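You operate a simulated robot arm through the tools that you are given. There is no shell and no other tool. Be economical: measure what you need, move in short steps, check, and stop when the job is done.

The job below is to be done with a simulated two-armed robot. You get a single attempt, and the scene is never put back.

JOB
Wipe up the spill on the bare side of the blue-marked table with the blue cloth and put it back.

Only the result counts: the job must be done as asked and must still hold three seconds after the hand-in. Knocking over, shifting, dropping, spilling or breaking anything else fails it. Flat cloth is picked up by pressing the open fingertips on it (5 to 10 N) and closing them slowly along it; thin cloth reads only 2 to 8 mm in the jaws.

ROBOT AND FRAMES
Two 7-joint arms with two-finger parallel grippers on one trunk, on a base that drives. Base frame: it is fixed to the floor where the robot stands at the start and does not move with it; the origin is under the middle of the robot, x ahead of it, y to its left, z up; the surface under the hand at the start is at about z = 765. Lengths are in mm, angles in degrees, forces in N, time in s.
The left shoulder is at the start at [100, 174, 1107], the right one opposite. With the tool pointing down near the work surface each hand reaches from about 300 to 740 mm from the robot's upright axis, wherever it stands, measured 20 degrees to its own side. Payload 3.6 kg a hand.
Tool frame (each hand has its own): the origin (TCP) lies between the finger pads and is the grasp point; the fingertips stand 30 mm ahead of it; z points along the fingers, y is the line along which they close. The gripper opens to 110 mm. The fingers are 20 mm wide and 10 mm thick; the gripper's body (48 by 112 mm) begins 55 mm behind the TCP.
Orientation is told as [roll, pitch, yaw] about the base's x, y, z axes, in that order, counted from this pose: with the fingers straight down and closing along the base's y, the tool's x points along the base's -x, its y along +y and its z along -z.

CONTROLS
- The arms move only by the tool send_rows. It takes "left_moves", "right_moves" or both (then of equal length, played together; a hand with none holds still); each is one flat list of numbers, 7 for each row, row after row: the turn, a rotation vector about the tool's x, y, z in degrees, then the shift along the tool's x, y, z in mm, then the opening, from 0 (shut) to 1 (fully open). In form: [rx, ry, rz, x, y, z, jaw, rx, ry, rz, x, y, z, jaw, ...]. A call has 1 to 10 rows; each row shifts and turns the commanded pose from where the row before left it, along the tool's axes as they then stand. Each row takes 0.2 s and may step no farther than 50 mm and 8.6 degrees from the row before; otherwise, or with a gripper value out of range, the whole call is refused. Where a pose cannot be reached the arm comes as near as it can. A force on the tool above 40 N (or 10 N above the force at the start of the call, whichever is more), or a blocked arm, ends the call early, and 0.2 s more pass. The fingers move at their own pace (about 153 mm/s each) and stop on an object; they squeeze with about 28 N. The grip force told is the motor's: it shows also when the fingers shut on nothing. Time passes only in rows, and 0.2 s behind the last, so rows that do not move let the fingers close. It gives the time, the measured TCP pose, the force on the tool (base axes), the opening and the grip force at its end, in the units of the frame above (readings bear some noise), with the torque about the TCP (base axes, N m) and any sound that the robot's microphone picked up, and new pictures: "views" is both (left out), scene, wrist or none (wrist: the cameras of the hands that moved).
- Cameras (640 x 400 px; columns grow to the right, rows downward): "scene" is now at [188, -2.4, 1254.4]; the picture's right is [-0.03, -1.00, 0.00], its down [-0.78, 0.02, -0.62] and it looks along [0.62, -0.02, -0.78] (base axes); focal length 259 px, centre (320, 200). "left" rides on the left gripper at [73, -17, -103] in its tool frame; the picture's right is [0.23, 0.97, 0.00], its down [-0.76, 0.18, -0.62] and it looks along [-0.61, 0.14, 0.78] (tool axes); focal length 222 px, centre (320, 200). "right" rides on the right gripper at [73, 17, -103] in its tool frame; the picture's right is [-0.23, 0.97, 0.00], its down [-0.76, -0.18, -0.62] and it looks along [-0.61, -0.14, 0.78] (tool axes); focal length 222 px, centre (320, 200). There is no depth. A picture from a camera that has moved, and an enlarged one, comes with that camera's place and axes in the base frame and with its lens.
- move_column(by): slides the trunk up (or, below 0, down) by that many mm; the arms and the scene camera ride with it, the base frame stays. It gives what a move gives, with no picture.
- drive_base(legs): drives the robot by 1 to 6 legs, each [ahead, left, turn to the left] in mm, mm and degrees, along the robot's own axes; the way and the turn of a leg run together, so that a leg with both is an arc; at most 1500 mm and 180 degrees a leg. The arms and the cameras ride along, it lands a little off, and it stops where it bumps. It gives what a move gives, and a new picture of the scene camera.
- turn_head(pan, tilt): turns the head with the scene camera to pan (to the left, within 86 degrees either way) and tilt (down, from -29 to 69), counted from straight ahead of the robot. It gives what a move gives, and a new picture of the scene camera.
- zoom(camera, box): a new picture of the part [left, top, right, bottom] of that camera's present view, enlarged. The clock stands still meanwhile.
- finish_job(): hands the job in; it is judged then, once.

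Work in short steps. Places have to be worked out from the pictures, the camera data and where the tool is seen: move nearer, look again, correct. Check each grasp and each placing, and mend what went wrong. You have 120 turns and 260 pictures in all, those below and enlarged ones among them. Open the grippers and draw the arms clear of the work before you hand the job in, unless the task says otherwise; then end with one line.

The tools are called after "Call:" by a JSON object that holds its "fn" and its "kwargs". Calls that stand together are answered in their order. send_rows: Moves the arms, as the interface text tells. Its arguments: {"type":"object","properties":{"left_moves":{"type":"array"},"right_moves":{"type":"array"},"views":{"type":"string","enum":["both","scene","wrist","none"]}},"required":[]} The other tools are called the same way: move_column (by) slides the trunk up or down; drive_base (legs) drives the base; turn_head (pan, tilt) turns the head that bears the scene camera; zoom (camera, box) takes an enlarged picture of a part of a camera's view; finish_job () hands the job in.

At the start:

```text
clock: 0.0
left_eef_pos: [374.4, 170.6, 1008.4]
left_tool_rot: [-0.1, 0.2, 0.0]
left_wrist_force: [0.6, -0.1, 0.9]
left_torque: [-0.04, 0.03, -0.01]
left_finger_gap: 110.2
left_grasp_force: 0.0
right_eef_pos: [402.4, -214.8, 995.6]
right_tool_rot: [0.0, 0.0, 0.0]
right_wrist_force: [0.1, -0.1, -0.1]
right_torque: [0.01, 0.03, -0.01]
right_finger_gap: 110.1
right_grasp_force: 0.0
trunk travel left (down, up): [-225.0, 538.0]
robot x, y, heading: [0.9, -0.5, -0.1]
head pan, tilt: [-1.7, 51.5]
```

scene: 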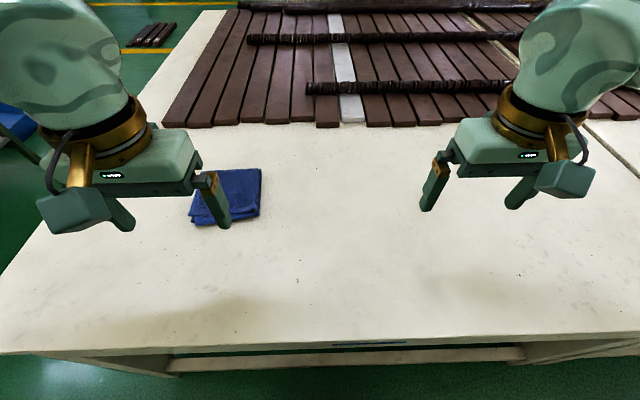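
right: 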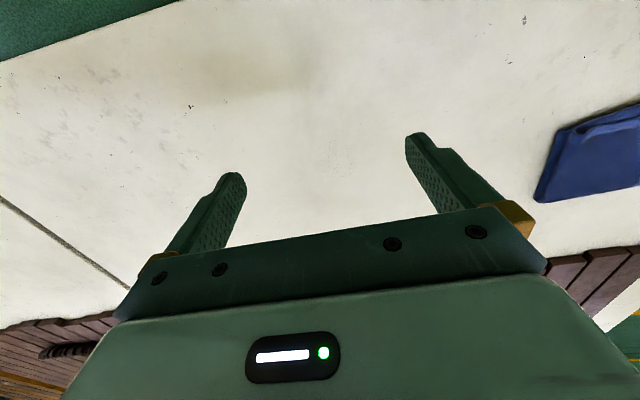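
left: 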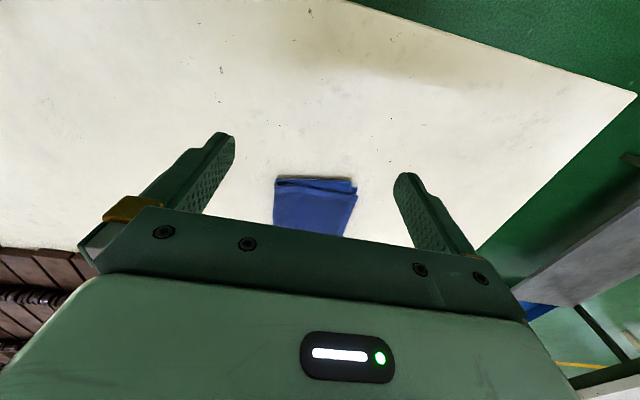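

The cloth lies on the table in front; no spill is obvious yet. I look around and enlarge details.

Call:
{"fn": "zoom", "kwargs": {"camera": "scene", "box": [160, 120, 480, 360]}}

Call:
{"fn": "turn_head", "kwargs": {"pan": 60, "tilt": 25}}

Call:
{"fn": "turn_head", "kwargs": {"pan": -60, "tilt": 25}}

Call:
{"fn": "turn_head", "kwargs": {"pan": 0, "tilt": 15}}

```text
1.67 times, centred on (320, 240) of scene
camera zoom: at [188.0, -2.4, 1254.4], right [-0.03, -1.0, 0.0], down [-0.78, 0.02, -0.62], along [0.62, -0.02, -0.78], focal length 431 px, centre (320, 133)
```

zoom: 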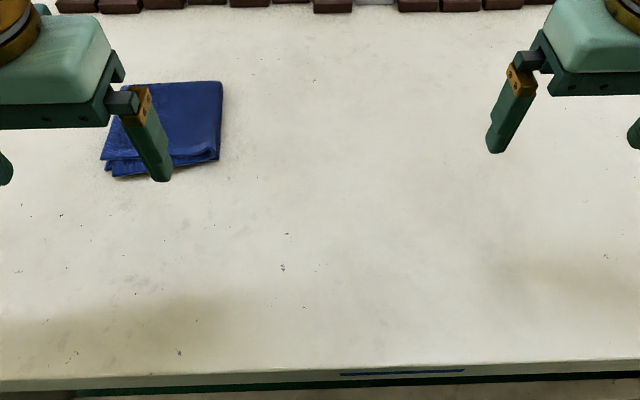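

```text
clock: 1.3
left_eef_pos: [374.4, 171.4, 1007.6]
left_tool_rot: [-0.1, 0.1, 0.1]
left_wrist_force: [0.2, 0.0, 0.3]
left_torque: [0.02, 0.0, 0.01]
left_finger_gap: 109.9
left_grasp_force: 0.0
right_eef_pos: [401.9, -214.2, 994.8]
right_tool_rot: [0.0, 0.1, 0.0]
right_wrist_force: [0.7, 0.9, -0.1]
right_torque: [0.01, 0.0, 0.01]
right_finger_gap: 110.1
right_grasp_force: 0.1
trunk travel left (down, up): [-225.0, 538.0]
robot x, y, heading: [-2.6, -0.1, 0.1]
head pan, tilt: [60.0, 25.0]
camera scene: at [158.6, 79.6, 1293.9], right [0.87, -0.5, 0.0], down [-0.21, -0.37, -0.91], along [0.45, 0.78, -0.42], focal length 259 px, centre (320, 200)
```

scene: 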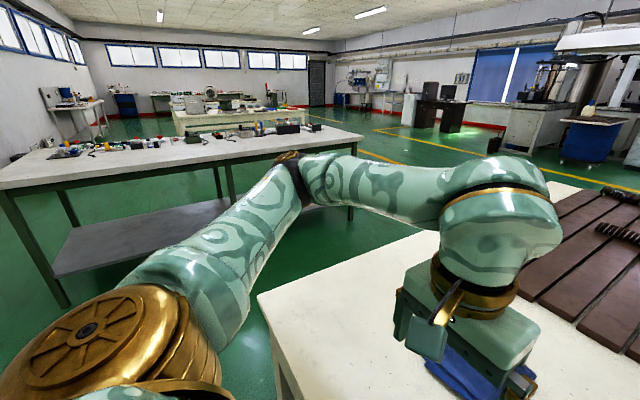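

```text
clock: 3.3
left_eef_pos: [373.8, 172.7, 1008.0]
left_tool_rot: [-0.1, 0.1, 0.0]
left_wrist_force: [0.5, 0.8, 0.0]
left_torque: [-0.02, 0.02, 0.0]
left_finger_gap: 109.9
left_grasp_force: 0.1
right_eef_pos: [402.6, -214.5, 995.6]
right_tool_rot: [0.0, 0.0, -0.1]
right_wrist_force: [-0.1, -0.1, -0.1]
right_torque: [-0.01, -0.01, 0.01]
right_finger_gap: 110.0
right_grasp_force: 0.0
trunk travel left (down, up): [-225.0, 538.0]
robot x, y, heading: [-1.8, -3.3, -0.0]
head pan, tilt: [-60.0, 25.0]
camera scene: at [158.6, -79.9, 1293.9], right [-0.87, -0.5, 0.0], down [-0.21, 0.37, -0.91], along [0.45, -0.78, -0.42], focal length 259 px, centre (320, 200)
```

scene: 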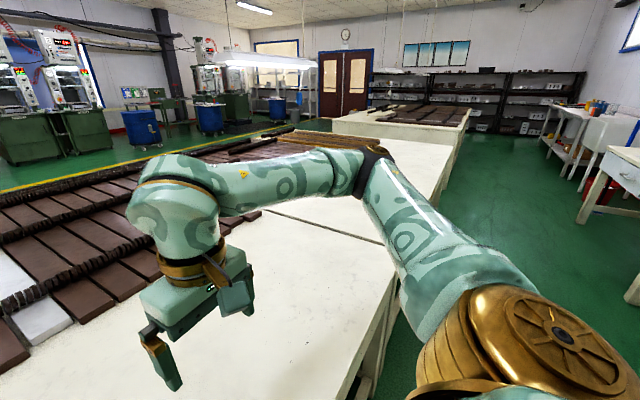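

```text
clock: 4.6
left_eef_pos: [374.0, 171.6, 1007.5]
left_tool_rot: [-0.1, 0.2, 0.0]
left_wrist_force: [-0.8, -0.1, 0.2]
left_torque: [-0.01, -0.01, 0.01]
left_finger_gap: 110.2
left_grasp_force: 0.1
right_eef_pos: [401.1, -215.2, 995.5]
right_tool_rot: [0.0, 0.1, 0.0]
right_wrist_force: [-0.3, 0.9, 0.3]
right_torque: [0.03, 0.02, 0.0]
right_finger_gap: 110.1
right_grasp_force: 0.1
trunk travel left (down, up): [-225.0, 538.0]
robot x, y, heading: [-1.2, 2.4, -0.2]
head pan, tilt: [0.0, 15.0]
camera scene: at [205.9, -0.2, 1310.1], right [0.0, -1.0, 0.0], down [-0.26, 0.0, -0.97], along [0.97, 0.0, -0.26], focal length 259 px, centre (320, 200)
```

scene: 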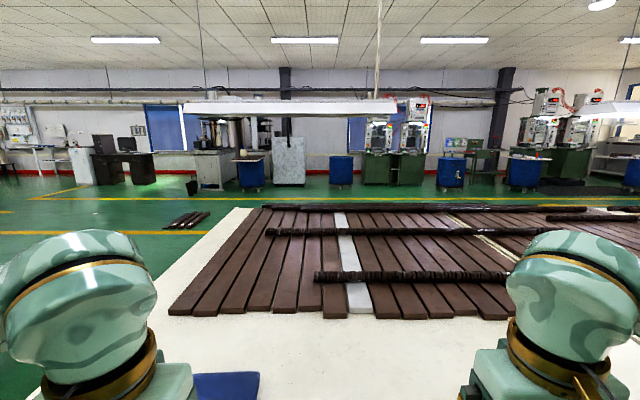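

I look at the near table strip from several head angles for a spill and the colour marks.

Call:
{"fn": "turn_head", "kwargs": {"pan": 0, "tilt": 65}}

Call:
{"fn": "turn_head", "kwargs": {"pan": -35, "tilt": 45}}

Call:
{"fn": "turn_head", "kwargs": {"pan": 35, "tilt": 45}}

```text
clock: 5.8
left_eef_pos: [373.9, 172.3, 1007.5]
left_tool_rot: [-0.1, 0.1, 0.1]
left_wrist_force: [0.4, 0.2, 0.0]
left_torque: [-0.01, -0.02, 0.01]
left_finger_gap: 110.3
left_grasp_force: 0.0
right_eef_pos: [401.8, -215.1, 994.7]
right_tool_rot: [0.0, 0.0, 0.0]
right_wrist_force: [-0.8, -0.7, 0.1]
right_torque: [-0.01, 0.0, 0.01]
right_finger_gap: 110.1
right_grasp_force: 0.1
trunk travel left (down, up): [-225.0, 538.0]
robot x, y, heading: [-0.3, 0.8, 0.2]
head pan, tilt: [0.0, 65.0]
camera scene: at [173.2, -0.1, 1238.3], right [0.0, -1.0, 0.0], down [-0.91, 0.0, -0.42], along [0.42, 0.0, -0.91], focal length 259 px, centre (320, 200)
```

scene: 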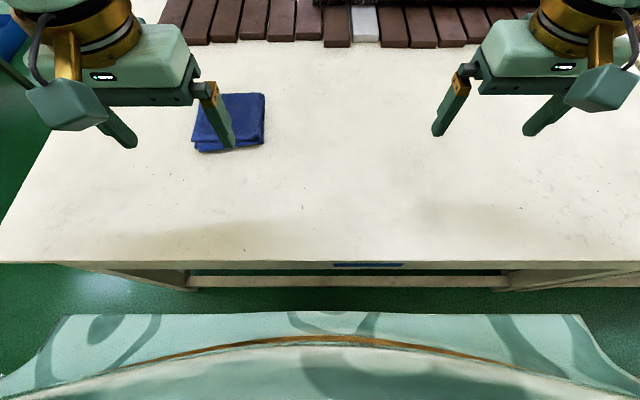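

```text
clock: 6.8
left_eef_pos: [373.6, 172.6, 1007.9]
left_tool_rot: [-0.1, 0.1, 0.2]
left_wrist_force: [0.7, 0.0, 0.0]
left_torque: [-0.01, 0.01, 0.01]
left_finger_gap: 109.9
left_grasp_force: 0.0
right_eef_pos: [402.0, -215.3, 996.3]
right_tool_rot: [0.0, 0.2, 0.1]
right_wrist_force: [-0.9, 0.8, -0.2]
right_torque: [0.02, 0.01, -0.03]
right_finger_gap: 110.1
right_grasp_force: 0.0
trunk travel left (down, up): [-225.0, 538.0]
robot x, y, heading: [1.4, -1.0, 0.1]
head pan, tilt: [-35.0, 45.0]
camera scene: at [179.1, -46.7, 1263.2], right [-0.57, -0.82, 0.0], down [-0.58, 0.41, -0.71], along [0.58, -0.4, -0.71], focal length 259 px, centre (320, 200)
```

scene: 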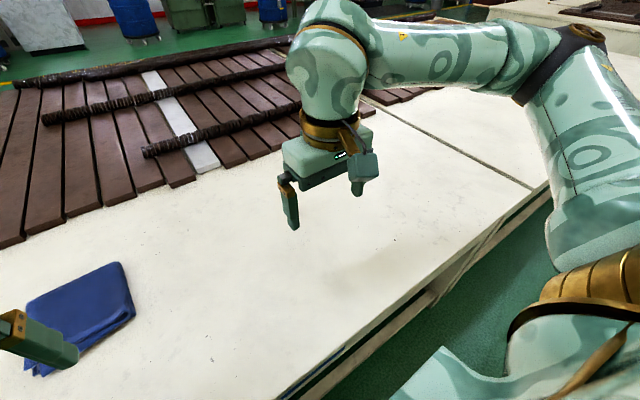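

```text
clock: 8.2
left_eef_pos: [373.9, 171.6, 1006.1]
left_tool_rot: [0.0, 0.1, 0.2]
left_wrist_force: [-0.1, 0.4, 0.4]
left_torque: [0.02, 0.02, 0.0]
left_finger_gap: 109.9
left_grasp_force: 0.1
right_eef_pos: [401.6, -214.4, 995.7]
right_tool_rot: [-0.1, 0.1, 0.0]
right_wrist_force: [-0.7, 0.1, -0.1]
right_torque: [-0.01, 0.03, -0.01]
right_finger_gap: 109.8
right_grasp_force: 0.1
trunk travel left (down, up): [-225.0, 538.0]
robot x, y, heading: [-3.9, -0.3, 0.0]
head pan, tilt: [35.0, 45.0]
camera scene: at [179.1, 46.5, 1263.3], right [0.57, -0.82, 0.0], down [-0.58, -0.41, -0.71], along [0.58, 0.41, -0.71], focal length 259 px, centre (320, 200)
```

scene: 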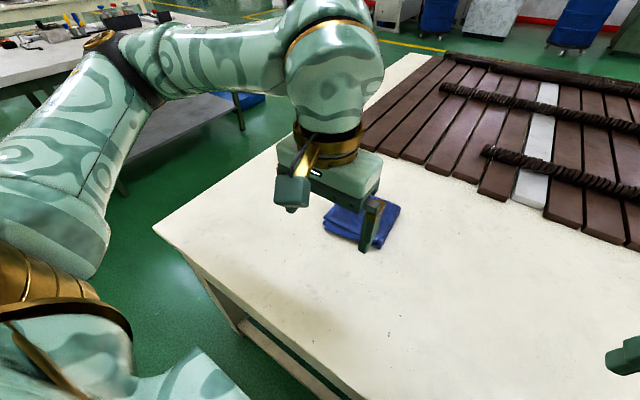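

I enlarge the possible faint stain, the blue strip, and look further around.

Call:
{"fn": "turn_head", "kwargs": {"pan": 0, "tilt": 60}}

Call:
{"fn": "zoom", "kwargs": {"camera": "scene", "box": [60, 160, 380, 320]}}

Call:
{"fn": "zoom", "kwargs": {"camera": "scene", "box": [320, 130, 640, 310]}}

Call:
{"fn": "turn_head", "kwargs": {"pan": 86, "tilt": 25}}

Call:
{"fn": "turn_head", "kwargs": {"pan": -86, "tilt": 20}}

```text
clock: 9.2
left_eef_pos: [373.7, 171.7, 1007.6]
left_tool_rot: [-0.1, 0.0, 0.1]
left_wrist_force: [0.5, 0.2, -0.6]
left_torque: [-0.01, -0.03, 0.0]
left_finger_gap: 110.0
left_grasp_force: 0.1
right_eef_pos: [401.8, -214.3, 994.9]
right_tool_rot: [0.0, 0.0, 0.0]
right_wrist_force: [-0.2, 0.3, 1.2]
right_torque: [-0.03, -0.01, 0.01]
right_finger_gap: 110.1
right_grasp_force: 0.1
trunk travel left (down, up): [-225.0, 538.0]
robot x, y, heading: [-1.0, 1.6, -0.1]
head pan, tilt: [0.0, 60.0]
camera scene: at [179.1, -0.1, 1243.8], right [0.0, -1.0, 0.0], down [-0.87, 0.0, -0.5], along [0.5, 0.0, -0.87], focal length 259 px, centre (320, 200)
```

scene: 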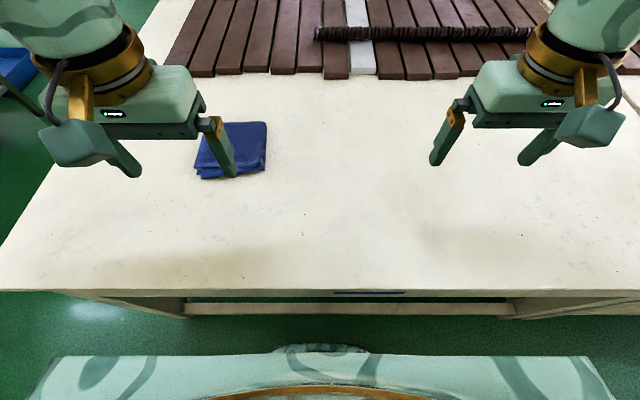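

```text
2.00 times, centred on (220, 240) of scene
camera zoom: at [179.1, -0.1, 1243.8], right [0.0, -1.0, 0.0], down [-0.87, 0.0, -0.5], along [0.5, 0.0, -0.87], focal length 518 px, centre (520, 120)
```

zoom: 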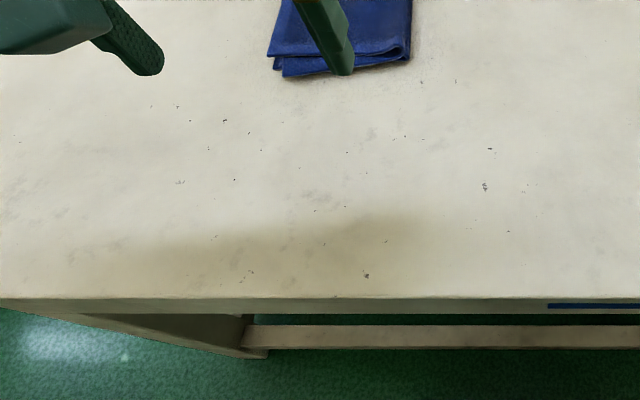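

```text
2.00 times, centred on (480, 220) of scene
camera zoom: at [179.1, -0.1, 1243.8], right [0.0, -1.0, 0.0], down [-0.87, 0.0, -0.5], along [0.5, 0.0, -0.87], focal length 518 px, centre (0, 160)
```

zoom: 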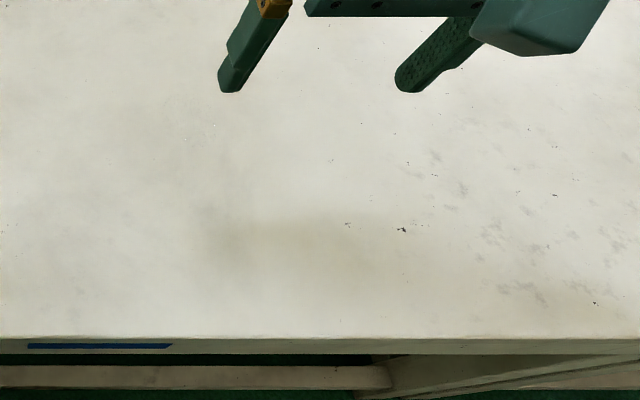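

```text
clock: 10.8
left_eef_pos: [373.4, 171.1, 1007.5]
left_tool_rot: [-0.2, 0.1, 0.0]
left_wrist_force: [-0.1, 0.1, 0.1]
left_torque: [0.01, 0.01, 0.0]
left_finger_gap: 110.0
left_grasp_force: 0.1
right_eef_pos: [402.3, -215.0, 995.8]
right_tool_rot: [0.1, 0.1, 0.0]
right_wrist_force: [0.1, 0.7, 0.0]
right_torque: [0.02, -0.03, -0.02]
right_finger_gap: 109.9
right_grasp_force: 0.0
trunk travel left (down, up): [-225.0, 538.0]
robot x, y, heading: [-3.9, 0.4, -0.2]
head pan, tilt: [85.9, 25.0]
camera scene: at [119.1, 91.8, 1293.9], right [1.0, -0.07, 0.0], down [-0.03, -0.42, -0.91], along [0.06, 0.9, -0.42], focal length 259 px, centre (320, 200)
```

scene: 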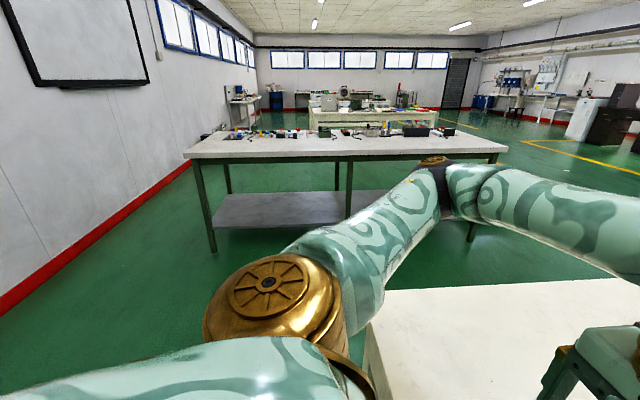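

```text
clock: 13.4
left_eef_pos: [375.1, 171.7, 1006.3]
left_tool_rot: [-0.2, 0.1, 0.1]
left_wrist_force: [0.5, 0.9, -0.1]
left_torque: [0.02, 0.01, 0.0]
left_finger_gap: 110.0
left_grasp_force: 0.1
right_eef_pos: [401.6, -215.3, 994.0]
right_tool_rot: [0.0, 0.0, 0.0]
right_wrist_force: [-0.3, 0.1, -0.6]
right_torque: [0.06, 0.0, 0.01]
right_finger_gap: 109.8
right_grasp_force: 0.1
trunk travel left (down, up): [-225.0, 538.0]
robot x, y, heading: [-4.1, -1.1, -0.2]
head pan, tilt: [-85.9, 20.0]
camera scene: at [119.1, -93.0, 1302.0], right [-1.0, -0.07, 0.0], down [-0.02, 0.34, -0.94], along [0.07, -0.94, -0.34], focal length 259 px, centre (320, 200)
```

scene: 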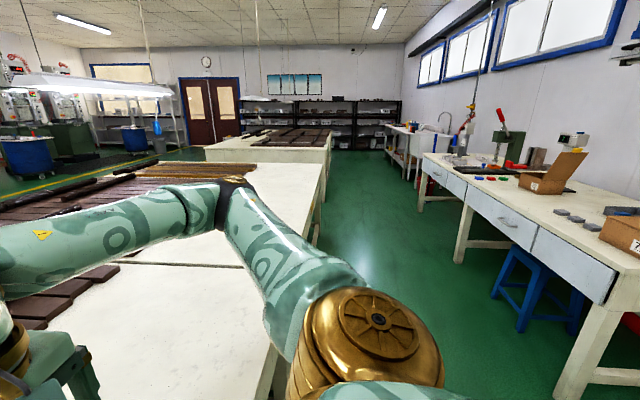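

No clear spill visible; I raise the trunk for a higher viewpoint.

Call:
{"fn": "move_column", "kwargs": {"by": 530}}

Call:
{"fn": "turn_head", "kwargs": {"pan": 0, "tilt": 40}}

Call:
{"fn": "turn_head", "kwargs": {"pan": -45, "tilt": 35}}

Call:
{"fn": "turn_head", "kwargs": {"pan": 60, "tilt": 35}}

```text
refused: 530 is not a number from -400 to 400
```

```text
clock: 15.0
left_eef_pos: [374.1, 172.6, 1007.7]
left_tool_rot: [-0.1, 0.2, 0.1]
left_wrist_force: [1.1, 0.0, 1.5]
left_torque: [0.0, -0.02, -0.01]
left_finger_gap: 110.1
left_grasp_force: 0.0
right_eef_pos: [401.5, -214.3, 995.0]
right_tool_rot: [0.1, 0.1, 0.0]
right_wrist_force: [0.4, 0.2, -0.1]
right_torque: [-0.01, 0.0, 0.0]
right_finger_gap: 109.9
right_grasp_force: 0.0
trunk travel left (down, up): [-225.0, 538.0]
robot x, y, heading: [-2.9, 4.6, 0.2]
head pan, tilt: [0.0, 40.0]
camera scene: at [197.5, -0.2, 1270.6], right [0.0, -1.0, 0.0], down [-0.64, 0.0, -0.77], along [0.77, 0.0, -0.64], focal length 259 px, centre (320, 200)
```

scene: 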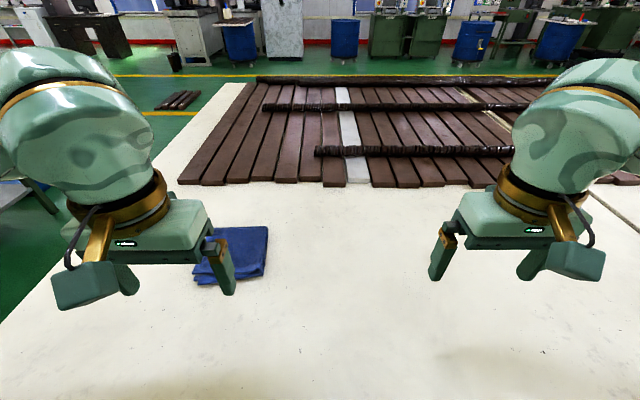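

```text
clock: 16.1
left_eef_pos: [374.9, 171.5, 1007.1]
left_tool_rot: [0.0, 0.1, 0.2]
left_wrist_force: [-0.6, -0.6, 0.1]
left_torque: [0.01, -0.02, -0.01]
left_finger_gap: 109.9
left_grasp_force: 0.1
right_eef_pos: [401.3, -215.5, 995.2]
right_tool_rot: [0.0, 0.0, 0.0]
right_wrist_force: [0.1, -0.1, 0.5]
right_torque: [0.02, 0.01, 0.0]
right_finger_gap: 110.2
right_grasp_force: 0.1
trunk travel left (down, up): [-225.0, 538.0]
robot x, y, heading: [2.3, 1.6, 0.2]
head pan, tilt: [-45.0, 35.0]
camera scene: at [174.8, -62.3, 1278.1], right [-0.71, -0.71, 0.0], down [-0.41, 0.41, -0.82], along [0.58, -0.58, -0.57], focal length 259 px, centre (320, 200)
```

scene: 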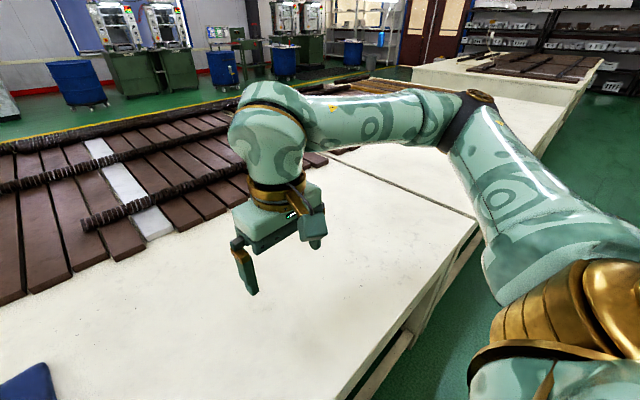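

```text
clock: 18.0
left_eef_pos: [374.1, 171.9, 1006.1]
left_tool_rot: [0.0, 0.1, 0.1]
left_wrist_force: [0.4, 0.3, 1.1]
left_torque: [-0.02, -0.03, -0.03]
left_finger_gap: 110.0
left_grasp_force: 0.1
right_eef_pos: [401.9, -216.1, 994.7]
right_tool_rot: [-0.1, 0.0, 0.0]
right_wrist_force: [-0.1, 0.0, 0.0]
right_torque: [0.0, 0.01, 0.02]
right_finger_gap: 109.9
right_grasp_force: 0.2
trunk travel left (down, up): [-225.0, 538.0]
robot x, y, heading: [-0.9, -0.7, 0.1]
head pan, tilt: [60.0, 35.0]
camera scene: at [156.6, 76.1, 1278.1], right [0.87, -0.5, 0.0], down [-0.29, -0.5, -0.82], along [0.41, 0.71, -0.57], focal length 259 px, centre (320, 200)
```

scene: 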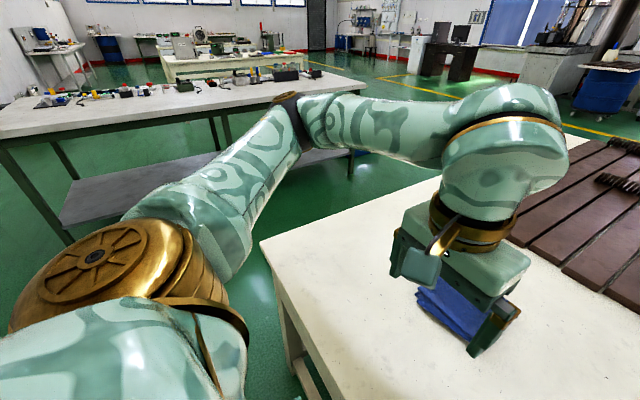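

Trunk travel is limited per call; raise by 400 and look again.

Call:
{"fn": "move_column", "kwargs": {"by": 400}}

Call:
{"fn": "turn_head", "kwargs": {"pan": 0, "tilt": 45}}

Call:
{"fn": "turn_head", "kwargs": {"pan": -60, "tilt": 40}}

Call:
{"fn": "turn_head", "kwargs": {"pan": 0, "tilt": 69}}

```text
clock: 21.8
left_eef_pos: [373.8, 172.3, 1407.3]
left_tool_rot: [0.0, 0.1, 0.1]
left_wrist_force: [0.6, 0.6, -0.8]
left_torque: [0.02, 0.01, 0.0]
left_finger_gap: 110.0
left_grasp_force: 0.0
right_eef_pos: [402.4, -215.5, 1395.5]
right_tool_rot: [0.0, 0.1, -0.1]
right_wrist_force: [0.0, -0.3, -0.6]
right_torque: [0.03, -0.01, -0.02]
right_finger_gap: 109.9
right_grasp_force: 0.0
trunk travel left (down, up): [-625.0, 138.0]
robot x, y, heading: [-3.5, -0.3, 0.1]
head pan, tilt: [60.0, 35.0]
```

```text
clock: 23.1
left_eef_pos: [374.5, 172.9, 1407.3]
left_tool_rot: [-0.1, 0.1, 0.1]
left_wrist_force: [-0.1, 0.2, 0.3]
left_torque: [0.0, -0.01, 0.02]
left_finger_gap: 109.9
left_grasp_force: 0.0
right_eef_pos: [401.0, -214.4, 1395.1]
right_tool_rot: [0.0, 0.0, 0.0]
right_wrist_force: [0.8, 0.8, 0.5]
right_torque: [-0.02, 0.01, 0.01]
right_finger_gap: 109.8
right_grasp_force: 0.0
trunk travel left (down, up): [-625.0, 138.0]
robot x, y, heading: [1.0, -1.2, 0.2]
head pan, tilt: [0.0, 45.0]
camera scene: at [92.6, 0.0, 1668.1], right [0.0, -1.0, 0.0], down [-0.71, 0.0, -0.71], along [0.71, 0.0, -0.71], focal length 259 px, centre (320, 200)
```

scene: 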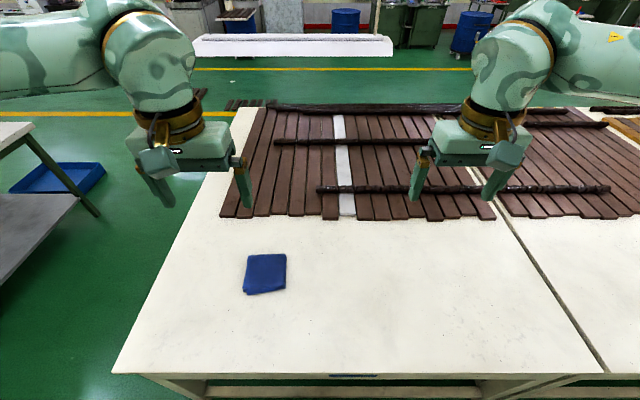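

```text
clock: 24.4
left_eef_pos: [373.4, 171.9, 1409.1]
left_tool_rot: [-0.1, 0.2, 0.2]
left_wrist_force: [-0.2, -0.7, -0.2]
left_torque: [0.01, 0.0, 0.0]
left_finger_gap: 110.0
left_grasp_force: 0.1
right_eef_pos: [402.5, -215.7, 1395.7]
right_tool_rot: [-0.1, 0.0, 0.0]
right_wrist_force: [-0.4, 0.5, -0.4]
right_torque: [0.02, -0.03, -0.01]
right_finger_gap: 109.7
right_grasp_force: 0.1
trunk travel left (down, up): [-625.0, 138.0]
robot x, y, heading: [0.3, -0.5, 0.1]
head pan, tilt: [-60.0, 40.0]
camera scene: at [53.8, -73.7, 1675.4], right [-0.87, -0.5, 0.0], down [-0.32, 0.56, -0.77], along [0.38, -0.66, -0.64], focal length 259 px, centre (320, 200)
```

scene: 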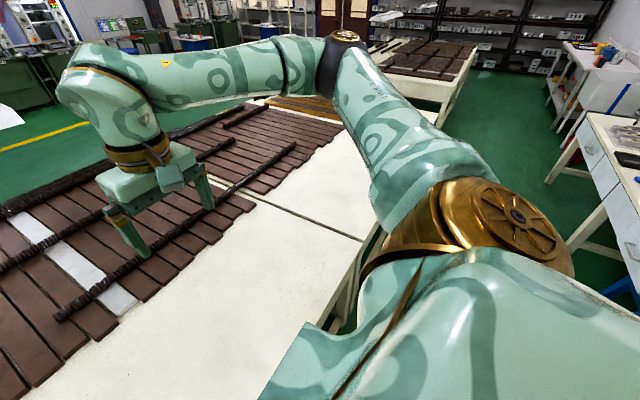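

```text
clock: 25.7
left_eef_pos: [374.3, 171.2, 1407.8]
left_tool_rot: [-0.1, 0.0, 0.1]
left_wrist_force: [-0.3, -0.7, 0.7]
left_torque: [-0.01, -0.01, 0.0]
left_finger_gap: 109.8
left_grasp_force: 0.1
right_eef_pos: [402.9, -214.9, 1395.7]
right_tool_rot: [-0.1, 0.0, 0.0]
right_wrist_force: [-0.1, 0.6, 0.9]
right_torque: [0.0, -0.03, 0.0]
right_finger_gap: 109.8
right_grasp_force: 0.1
trunk travel left (down, up): [-625.0, 138.0]
robot x, y, heading: [0.6, 0.1, 0.2]
head pan, tilt: [0.0, 68.8]
camera scene: at [67.2, -0.2, 1639.3], right [0.0, -1.0, 0.0], down [-0.93, 0.0, -0.36], along [0.36, 0.0, -0.93], focal length 259 px, centre (320, 200)
```

scene: 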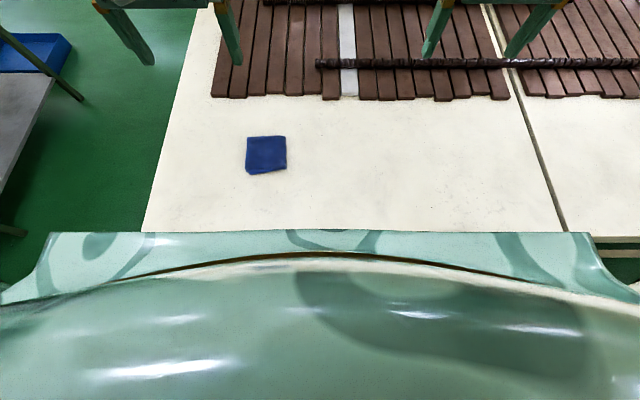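

Raised view shows no spill on this part. I check the strip colour and drive right along the table to see the adjoining table.

Call:
{"fn": "turn_head", "kwargs": {"pan": 0, "tilt": 45}}

Call:
{"fn": "zoom", "kwargs": {"camera": "scene", "box": [260, 340, 460, 400]}}

Call:
{"fn": "drive_base", "kwargs": {"legs": [[-100, 0, 0], [0, -900, 0]]}}

```text
clock: 26.6
left_eef_pos: [373.8, 172.1, 1408.2]
left_tool_rot: [-0.1, 0.2, 0.1]
left_wrist_force: [0.3, 1.0, 0.2]
left_torque: [0.02, 0.0, 0.02]
left_finger_gap: 110.0
left_grasp_force: 0.1
right_eef_pos: [401.8, -215.3, 1395.2]
right_tool_rot: [0.0, 0.1, 0.0]
right_wrist_force: [1.0, -0.5, 0.1]
right_torque: [0.03, 0.02, 0.0]
right_finger_gap: 109.9
right_grasp_force: 0.0
trunk travel left (down, up): [-625.0, 138.0]
robot x, y, heading: [0.7, -2.6, 0.1]
head pan, tilt: [0.0, 45.0]
camera scene: at [92.4, -0.1, 1668.0], right [0.0, -1.0, 0.0], down [-0.71, 0.0, -0.71], along [0.71, 0.0, -0.71], focal length 259 px, centre (320, 200)
```

scene: 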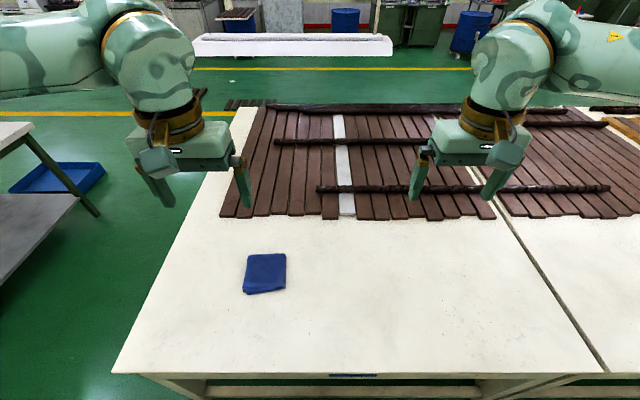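

```text
3.20 times, centred on (360, 370) of scene
camera zoom: at [92.4, -0.1, 1668.0], right [0.0, -1.0, 0.0], down [-0.71, 0.0, -0.71], along [0.71, 0.0, -0.71], focal length 828 px, centre (192, -344)
```

zoom: 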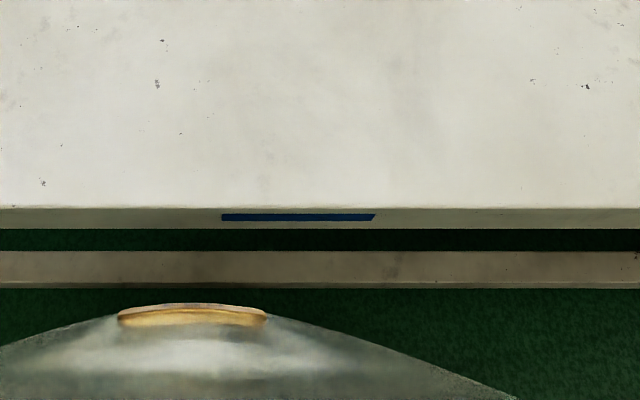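

```text
clock: 32.1
left_eef_pos: [272.3, -744.6, 1408.4]
left_tool_rot: [-0.1, 0.1, -0.5]
left_wrist_force: [0.7, 0.7, 1.2]
left_torque: [0.0, 0.02, -0.05]
left_finger_gap: 110.1
left_grasp_force: 0.1
right_eef_pos: [297.8, -1132.3, 1395.4]
right_tool_rot: [0.0, 0.0, -0.4]
right_wrist_force: [-0.4, -0.1, 0.3]
right_torque: [-0.01, 0.01, 0.03]
right_finger_gap: 110.1
right_grasp_force: 0.2
trunk travel left (down, up): [-625.0, 138.0]
robot x, y, heading: [-100.7, -913.8, -1.0]
head pan, tilt: [0.0, 45.0]
camera scene: at [-10.3, -913.8, 1668.1], right [-0.01, -1.0, 0.0], down [-0.71, 0.01, -0.71], along [0.71, -0.01, -0.71], focal length 259 px, centre (320, 200)
```

scene: 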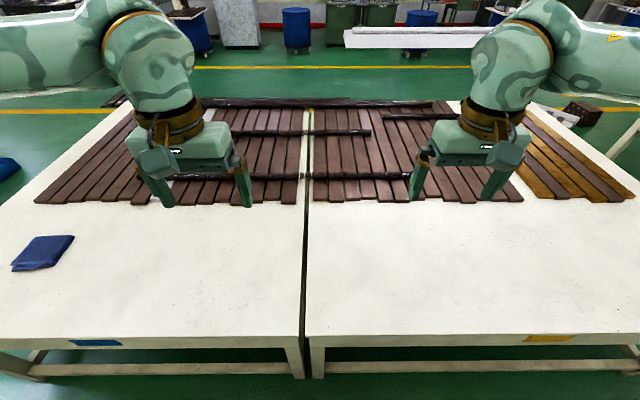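

The near-left table bears the blue mark, the right one a yellow mark. The spill must be faint on the blue table's bare near half; I enlarge it.

Call:
{"fn": "zoom", "kwargs": {"camera": "scene", "box": [0, 190, 310, 360]}}

Call:
{"fn": "turn_head", "kwargs": {"pan": 45, "tilt": 45}}

Call:
{"fn": "zoom", "kwargs": {"camera": "scene", "box": [160, 150, 480, 350]}}

```text
2.06 times, centred on (155, 275) of scene
camera zoom: at [-10.3, -913.8, 1668.1], right [-0.01, -1.0, 0.0], down [-0.71, 0.01, -0.71], along [0.71, -0.01, -0.71], focal length 534 px, centre (661, 45)
```

zoom: 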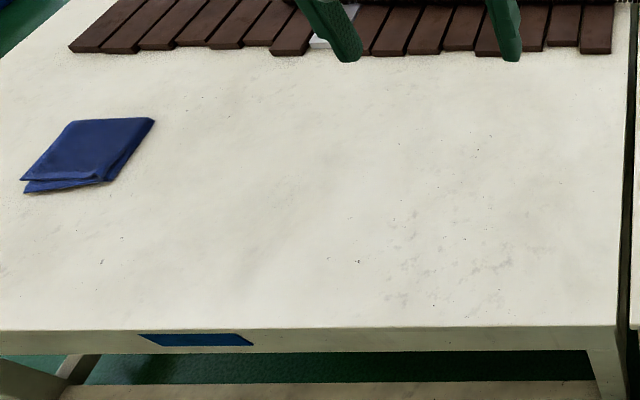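

```text
clock: 33.2
left_eef_pos: [273.7, -744.6, 1407.1]
left_tool_rot: [-0.1, 0.1, -0.4]
left_wrist_force: [0.1, -0.4, -0.6]
left_torque: [-0.03, 0.01, 0.05]
left_finger_gap: 110.2
left_grasp_force: 0.2
right_eef_pos: [296.4, -1130.8, 1395.9]
right_tool_rot: [0.0, 0.0, -0.4]
right_wrist_force: [0.4, 0.7, -0.3]
right_torque: [-0.01, -0.03, 0.0]
right_finger_gap: 110.2
right_grasp_force: 0.1
trunk travel left (down, up): [-625.0, 138.0]
robot x, y, heading: [-103.1, -912.1, -0.6]
head pan, tilt: [45.0, 45.0]
camera scene: at [-33.6, -856.4, 1668.1], right [0.7, -0.71, 0.0], down [-0.5, -0.5, -0.71], along [0.5, 0.5, -0.71], focal length 259 px, centre (320, 200)
```

scene: 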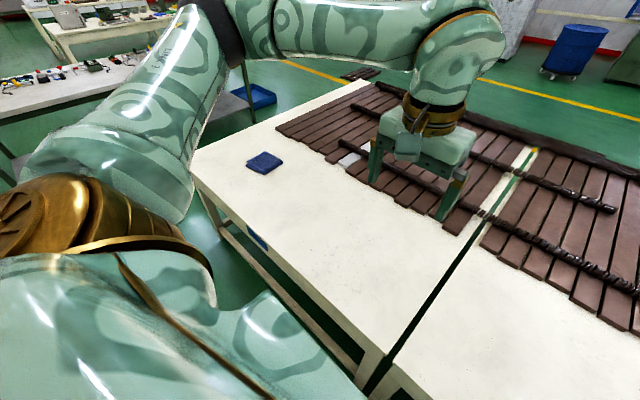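

```text
2.00 times, centred on (320, 250) of scene
camera zoom: at [-33.6, -856.4, 1668.1], right [0.7, -0.71, 0.0], down [-0.5, -0.5, -0.71], along [0.5, 0.5, -0.71], focal length 518 px, centre (320, 100)
```

zoom: 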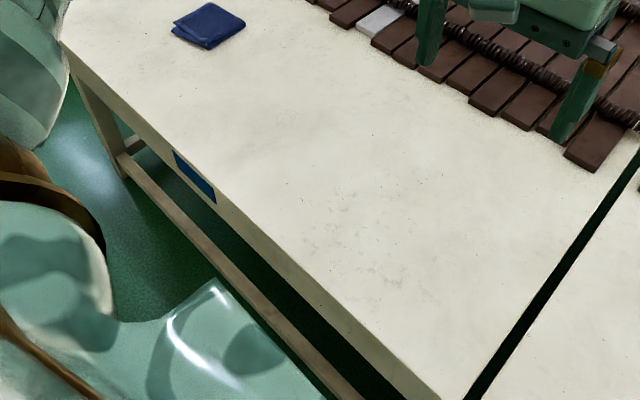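

I enlarge strongly a faint patch around (470,-220) and the rest of the near strip.

Call:
{"fn": "zoom", "kwargs": {"camera": "scene", "box": [230, 170, 390, 270]}}

Call:
{"fn": "zoom", "kwargs": {"camera": "scene", "box": [300, 220, 460, 320]}}

Call:
{"fn": "zoom", "kwargs": {"camera": "scene", "box": [190, 120, 350, 220]}}

```text
4.00 times, centred on (310, 220) of scene
camera zoom: at [-33.6, -856.4, 1668.1], right [0.7, -0.71, 0.0], down [-0.5, -0.5, -0.71], along [0.5, 0.5, -0.71], focal length 1035 px, centre (360, 120)
```

zoom: 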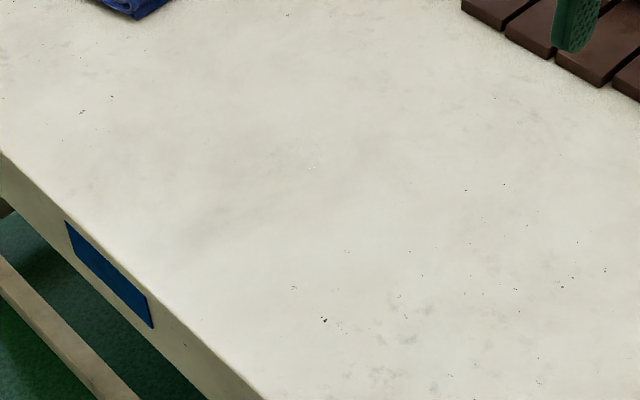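

```text
4.00 times, centred on (380, 270) of scene
camera zoom: at [-33.6, -856.4, 1668.1], right [0.7, -0.71, 0.0], down [-0.5, -0.5, -0.71], along [0.5, 0.5, -0.71], focal length 1035 px, centre (80, -80)
```

zoom: 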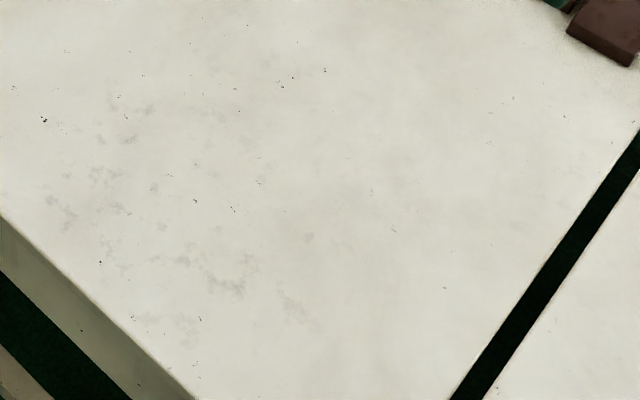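

```text
4.00 times, centred on (270, 170) of scene
camera zoom: at [-33.6, -856.4, 1668.1], right [0.7, -0.71, 0.0], down [-0.5, -0.5, -0.71], along [0.5, 0.5, -0.71], focal length 1035 px, centre (520, 320)
```

zoom: 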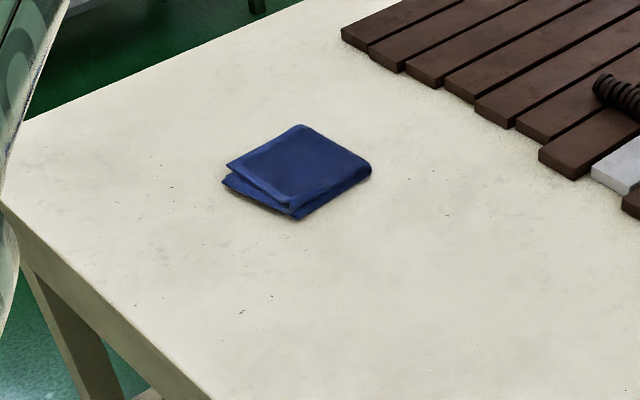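

White glints at about (505,-235) suggest a clear spill there. I drive back in front of it and look closely.

Call:
{"fn": "drive_base", "kwargs": {"legs": [[0, 600, 0.8]]}}

Call:
{"fn": "move_column", "kwargs": {"by": -300}}

Call:
{"fn": "turn_head", "kwargs": {"pan": 0, "tilt": 45}}

Call:
{"fn": "zoom", "kwargs": {"camera": "scene", "box": [200, 180, 420, 320]}}

```text
clock: 36.7
left_eef_pos: [271.2, -135.1, 1406.7]
left_tool_rot: [-0.1, 0.1, 0.5]
left_wrist_force: [-0.4, 0.0, 0.6]
left_torque: [0.01, -0.01, 0.0]
left_finger_gap: 110.0
left_grasp_force: 0.0
right_eef_pos: [300.7, -521.0, 1395.1]
right_tool_rot: [0.0, -0.1, 0.3]
right_wrist_force: [0.5, 0.1, -0.2]
right_torque: [0.02, -0.01, -0.02]
right_finger_gap: 110.1
right_grasp_force: 0.0
trunk travel left (down, up): [-625.0, 138.0]
robot x, y, heading: [-105.4, -306.0, 0.5]
head pan, tilt: [45.0, 45.0]
camera scene: at [-34.1, -251.1, 1668.1], right [0.71, -0.7, 0.0], down [-0.5, -0.5, -0.71], along [0.5, 0.5, -0.71], focal length 259 px, centre (320, 200)
```

scene: 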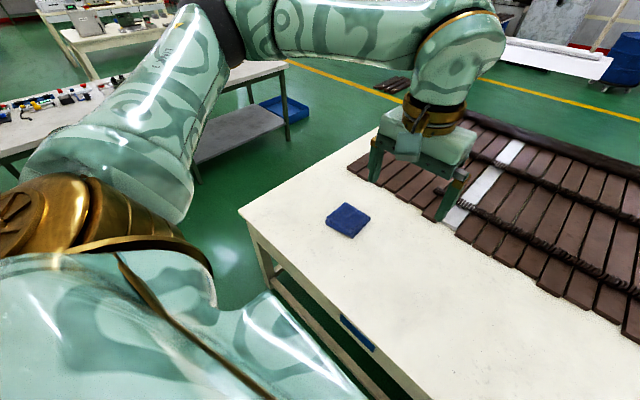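

```text
clock: 39.7
left_eef_pos: [269.3, -134.3, 1107.7]
left_tool_rot: [-0.1, 0.1, 0.5]
left_wrist_force: [0.5, 0.0, 0.7]
left_torque: [0.02, 0.0, 0.0]
left_finger_gap: 109.8
left_grasp_force: 0.2
right_eef_pos: [300.1, -520.8, 1095.1]
right_tool_rot: [0.0, 0.0, 0.4]
right_wrist_force: [-0.8, 0.1, -0.1]
right_torque: [0.0, 0.01, -0.01]
right_finger_gap: 110.1
right_grasp_force: 0.1
trunk travel left (down, up): [-325.0, 438.0]
robot x, y, heading: [-101.1, -303.7, 0.4]
head pan, tilt: [45.0, 45.0]
```

```text
clock: 40.8
left_eef_pos: [270.7, -134.4, 1107.8]
left_tool_rot: [-0.2, 0.1, 0.4]
left_wrist_force: [-0.2, 0.0, 0.6]
left_torque: [0.01, 0.04, -0.01]
left_finger_gap: 110.3
left_grasp_force: 0.1
right_eef_pos: [300.6, -520.8, 1095.1]
right_tool_rot: [0.1, 0.1, 0.4]
right_wrist_force: [0.2, 0.1, -1.1]
right_torque: [0.03, -0.01, -0.01]
right_finger_gap: 110.0
right_grasp_force: 0.0
trunk travel left (down, up): [-325.0, 438.0]
robot x, y, heading: [-102.4, -310.5, 0.2]
head pan, tilt: [0.0, 45.0]
camera scene: at [46.5, -307.4, 1365.9], right [0.01, -1.0, 0.0], down [-0.71, -0.01, -0.71], along [0.71, 0.01, -0.71], focal length 259 px, centre (320, 200)
```

scene: 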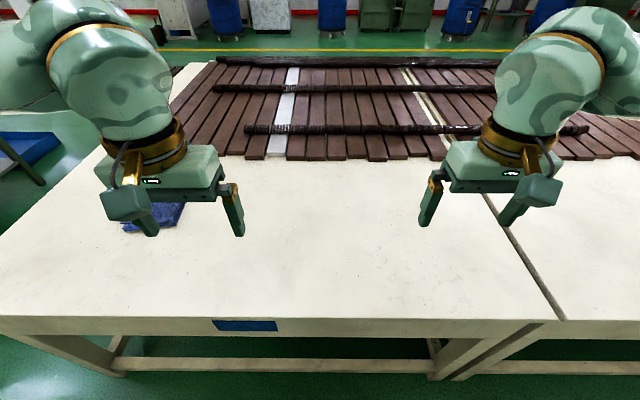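

```text
2.86 times, centred on (310, 250) of scene
camera zoom: at [46.5, -307.4, 1365.9], right [0.01, -1.0, 0.0], down [-0.71, -0.01, -0.71], along [0.71, 0.01, -0.71], focal length 739 px, centre (349, 57)
```

zoom: 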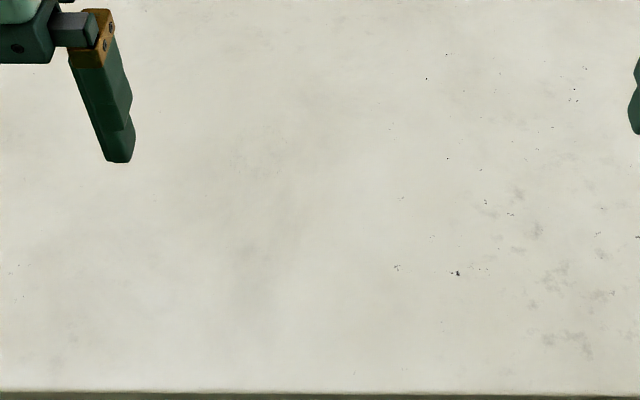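

A very faint patch shows there. I back off and lower the camera for a grazing view that should show the wet gloss.

Call:
{"fn": "drive_base", "kwargs": {"legs": [[-600, 0, 0]]}}

Call:
{"fn": "move_column", "kwargs": {"by": -200}}

Call:
{"fn": "turn_head", "kwargs": {"pan": 0, "tilt": 20}}

Call:
{"fn": "zoom", "kwargs": {"camera": "scene", "box": [180, 180, 460, 320]}}

```text
clock: 44.1
left_eef_pos: [-322.0, -138.1, 1107.2]
left_tool_rot: [0.0, 0.0, 0.1]
left_wrist_force: [0.4, 0.1, 0.2]
left_torque: [-0.02, 0.0, -0.02]
left_finger_gap: 110.0
left_grasp_force: 0.0
right_eef_pos: [-293.9, -525.4, 1096.1]
right_tool_rot: [-0.1, 0.0, 0.0]
right_wrist_force: [0.2, 0.4, -0.3]
right_torque: [-0.01, -0.01, 0.01]
right_finger_gap: 109.9
right_grasp_force: 0.1
trunk travel left (down, up): [-325.0, 438.0]
robot x, y, heading: [-691.1, -309.1, 0.4]
head pan, tilt: [0.0, 45.0]
camera scene: at [-547.3, -310.4, 1366.0], right [0.0, -1.0, 0.0], down [-0.71, 0.0, -0.71], along [0.71, 0.0, -0.71], focal length 259 px, centre (320, 200)
```

scene: 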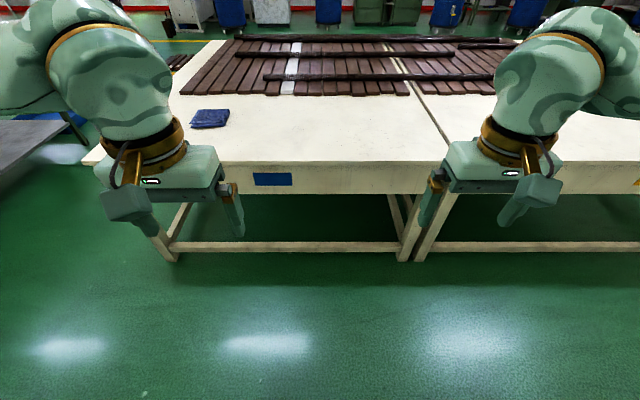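

```text
clock: 46.3
left_eef_pos: [-321.7, -139.0, 907.9]
left_tool_rot: [-0.1, 0.0, 0.1]
left_wrist_force: [0.5, -0.3, 0.6]
left_torque: [0.02, -0.01, 0.04]
left_finger_gap: 110.0
left_grasp_force: 0.0
right_eef_pos: [-294.1, -526.1, 894.8]
right_tool_rot: [0.0, 0.0, 0.0]
right_wrist_force: [-0.3, -1.3, -0.1]
right_torque: [0.01, 0.0, 0.0]
right_finger_gap: 109.9
right_grasp_force: 0.1
trunk travel left (down, up): [-125.0, 638.0]
robot x, y, heading: [-696.7, -313.6, -0.1]
head pan, tilt: [0.0, 45.0]
```

```text
clock: 47.2
left_eef_pos: [-320.9, -138.6, 907.9]
left_tool_rot: [-0.2, 0.0, 0.1]
left_wrist_force: [1.0, 1.2, -0.8]
left_torque: [-0.02, -0.01, 0.0]
left_finger_gap: 109.9
left_grasp_force: 0.1
right_eef_pos: [-293.5, -526.0, 895.3]
right_tool_rot: [0.0, 0.1, 0.0]
right_wrist_force: [-0.1, 0.2, -0.9]
right_torque: [-0.04, 0.02, 0.03]
right_finger_gap: 109.7
right_grasp_force: 0.1
trunk travel left (down, up): [-125.0, 638.0]
robot x, y, heading: [-692.9, -310.0, 0.1]
head pan, tilt: [0.0, 20.0]
camera scene: at [-433.4, -310.5, 1196.5], right [0.0, -1.0, 0.0], down [-0.34, 0.0, -0.94], along [0.94, 0.0, -0.34], focal length 259 px, centre (320, 200)
```

scene: 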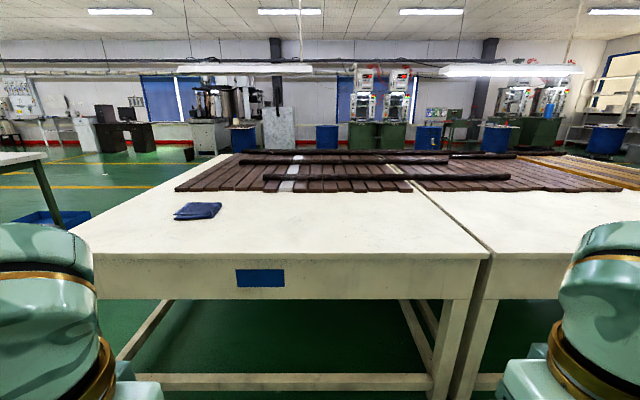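

```text
2.29 times, centred on (320, 250) of scene
camera zoom: at [-433.4, -310.5, 1196.5], right [0.0, -1.0, 0.0], down [-0.34, 0.0, -0.94], along [0.94, 0.0, -0.34], focal length 591 px, centre (320, 86)
```

zoom: 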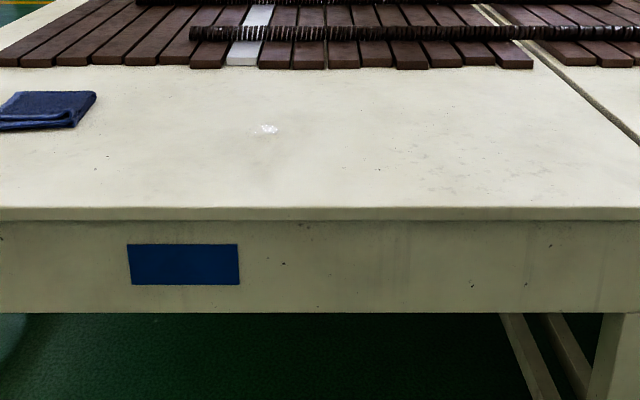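

There it is: white specks near (510,-225). I enlarge.

Call:
{"fn": "zoom", "kwargs": {"camera": "scene", "box": [270, 190, 330, 230]}}

Call:
{"fn": "zoom", "kwargs": {"camera": "scene", "box": [150, 185, 470, 260]}}

```text
10.00 times, centred on (300, 210) of scene
camera zoom: at [-433.4, -310.5, 1196.5], right [0.0, -1.0, 0.0], down [-0.34, 0.0, -0.94], along [0.94, 0.0, -0.34], focal length 2587 px, centre (520, 100)
```

zoom: 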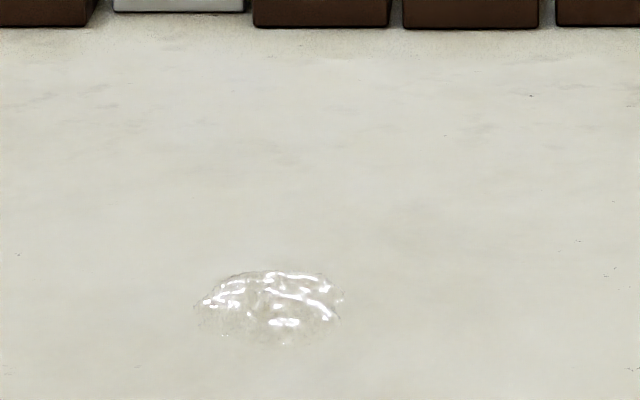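

```text
2.00 times, centred on (310, 222) of scene
camera zoom: at [-433.4, -310.5, 1196.5], right [0.0, -1.0, 0.0], down [-0.34, 0.0, -0.94], along [0.94, 0.0, -0.34], focal length 518 px, centre (340, 155)
```

zoom: 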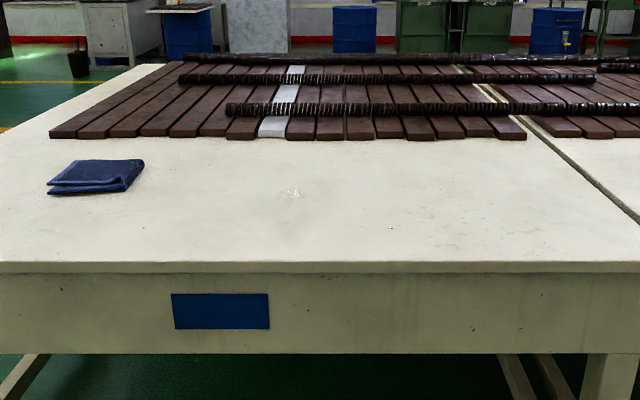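

A clear puddle at about x 473–547, y −241…−181; the cloth centre is about (596,210). I restore the trunk height and drive to about (0,-100), where the left hand reaches both.

Call:
{"fn": "move_column", "kwargs": {"by": 100}}

Call:
{"fn": "drive_base", "kwargs": {"legs": [[0, 210, 0], [690, 0, 0]]}}

Call:
{"fn": "turn_head", "kwargs": {"pan": 15, "tilt": 50}}

```text
clock: 48.5
left_eef_pos: [-320.9, -138.2, 1007.3]
left_tool_rot: [0.0, 0.1, 0.1]
left_wrist_force: [-0.3, -0.5, -0.6]
left_torque: [-0.03, 0.02, -0.04]
left_finger_gap: 109.9
left_grasp_force: 0.1
right_eef_pos: [-293.3, -525.1, 993.5]
right_tool_rot: [0.1, 0.2, 0.1]
right_wrist_force: [-0.9, -0.4, -0.6]
right_torque: [-0.01, 0.04, 0.02]
right_finger_gap: 110.0
right_grasp_force: 0.1
trunk travel left (down, up): [-225.0, 538.0]
robot x, y, heading: [-693.4, -310.7, 0.0]
head pan, tilt: [0.0, 20.0]
```

```text
clock: 53.6
left_eef_pos: [377.0, 73.2, 1008.0]
left_tool_rot: [-0.2, 0.2, 0.7]
left_wrist_force: [0.3, 0.6, 0.0]
left_torque: [0.01, 0.01, 0.0]
left_finger_gap: 110.3
left_grasp_force: 0.1
right_eef_pos: [407.1, -312.9, 994.3]
right_tool_rot: [-0.1, 0.1, 0.8]
right_wrist_force: [0.6, 0.1, -0.8]
right_torque: [0.02, 0.02, -0.01]
right_finger_gap: 110.4
right_grasp_force: 0.0
trunk travel left (down, up): [-225.0, 538.0]
robot x, y, heading: [2.7, -102.9, 0.8]
head pan, tilt: [0.0, 20.0]
camera scene: at [209.2, -100.5, 1301.8], right [0.01, -1.0, 0.0], down [-0.34, 0.0, -0.94], along [0.94, 0.01, -0.34], focal length 259 px, centre (320, 200)
```

scene: 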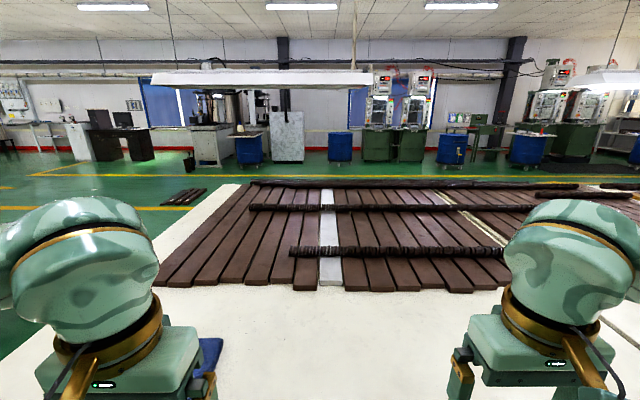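

```text
clock: 54.5
left_eef_pos: [375.6, 72.9, 1008.9]
left_tool_rot: [-0.1, 0.2, 0.7]
left_wrist_force: [0.3, 0.3, -0.2]
left_torque: [-0.01, -0.01, 0.03]
left_finger_gap: 109.8
left_grasp_force: 0.1
right_eef_pos: [406.9, -312.0, 995.8]
right_tool_rot: [0.0, 0.1, 0.6]
right_wrist_force: [0.3, 0.5, 0.6]
right_torque: [0.0, -0.01, 0.0]
right_finger_gap: 109.8
right_grasp_force: 0.0
trunk travel left (down, up): [-225.0, 538.0]
robot x, y, heading: [1.2, -101.6, 0.7]
head pan, tilt: [15.0, 50.0]
camera scene: at [189.7, -80.8, 1256.4], right [0.27, -0.96, 0.0], down [-0.74, -0.21, -0.64], along [0.62, 0.17, -0.77], focal length 259 px, centre (320, 200)
```

scene: 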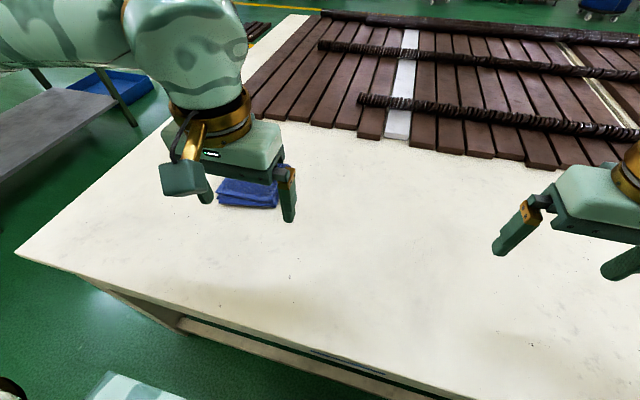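

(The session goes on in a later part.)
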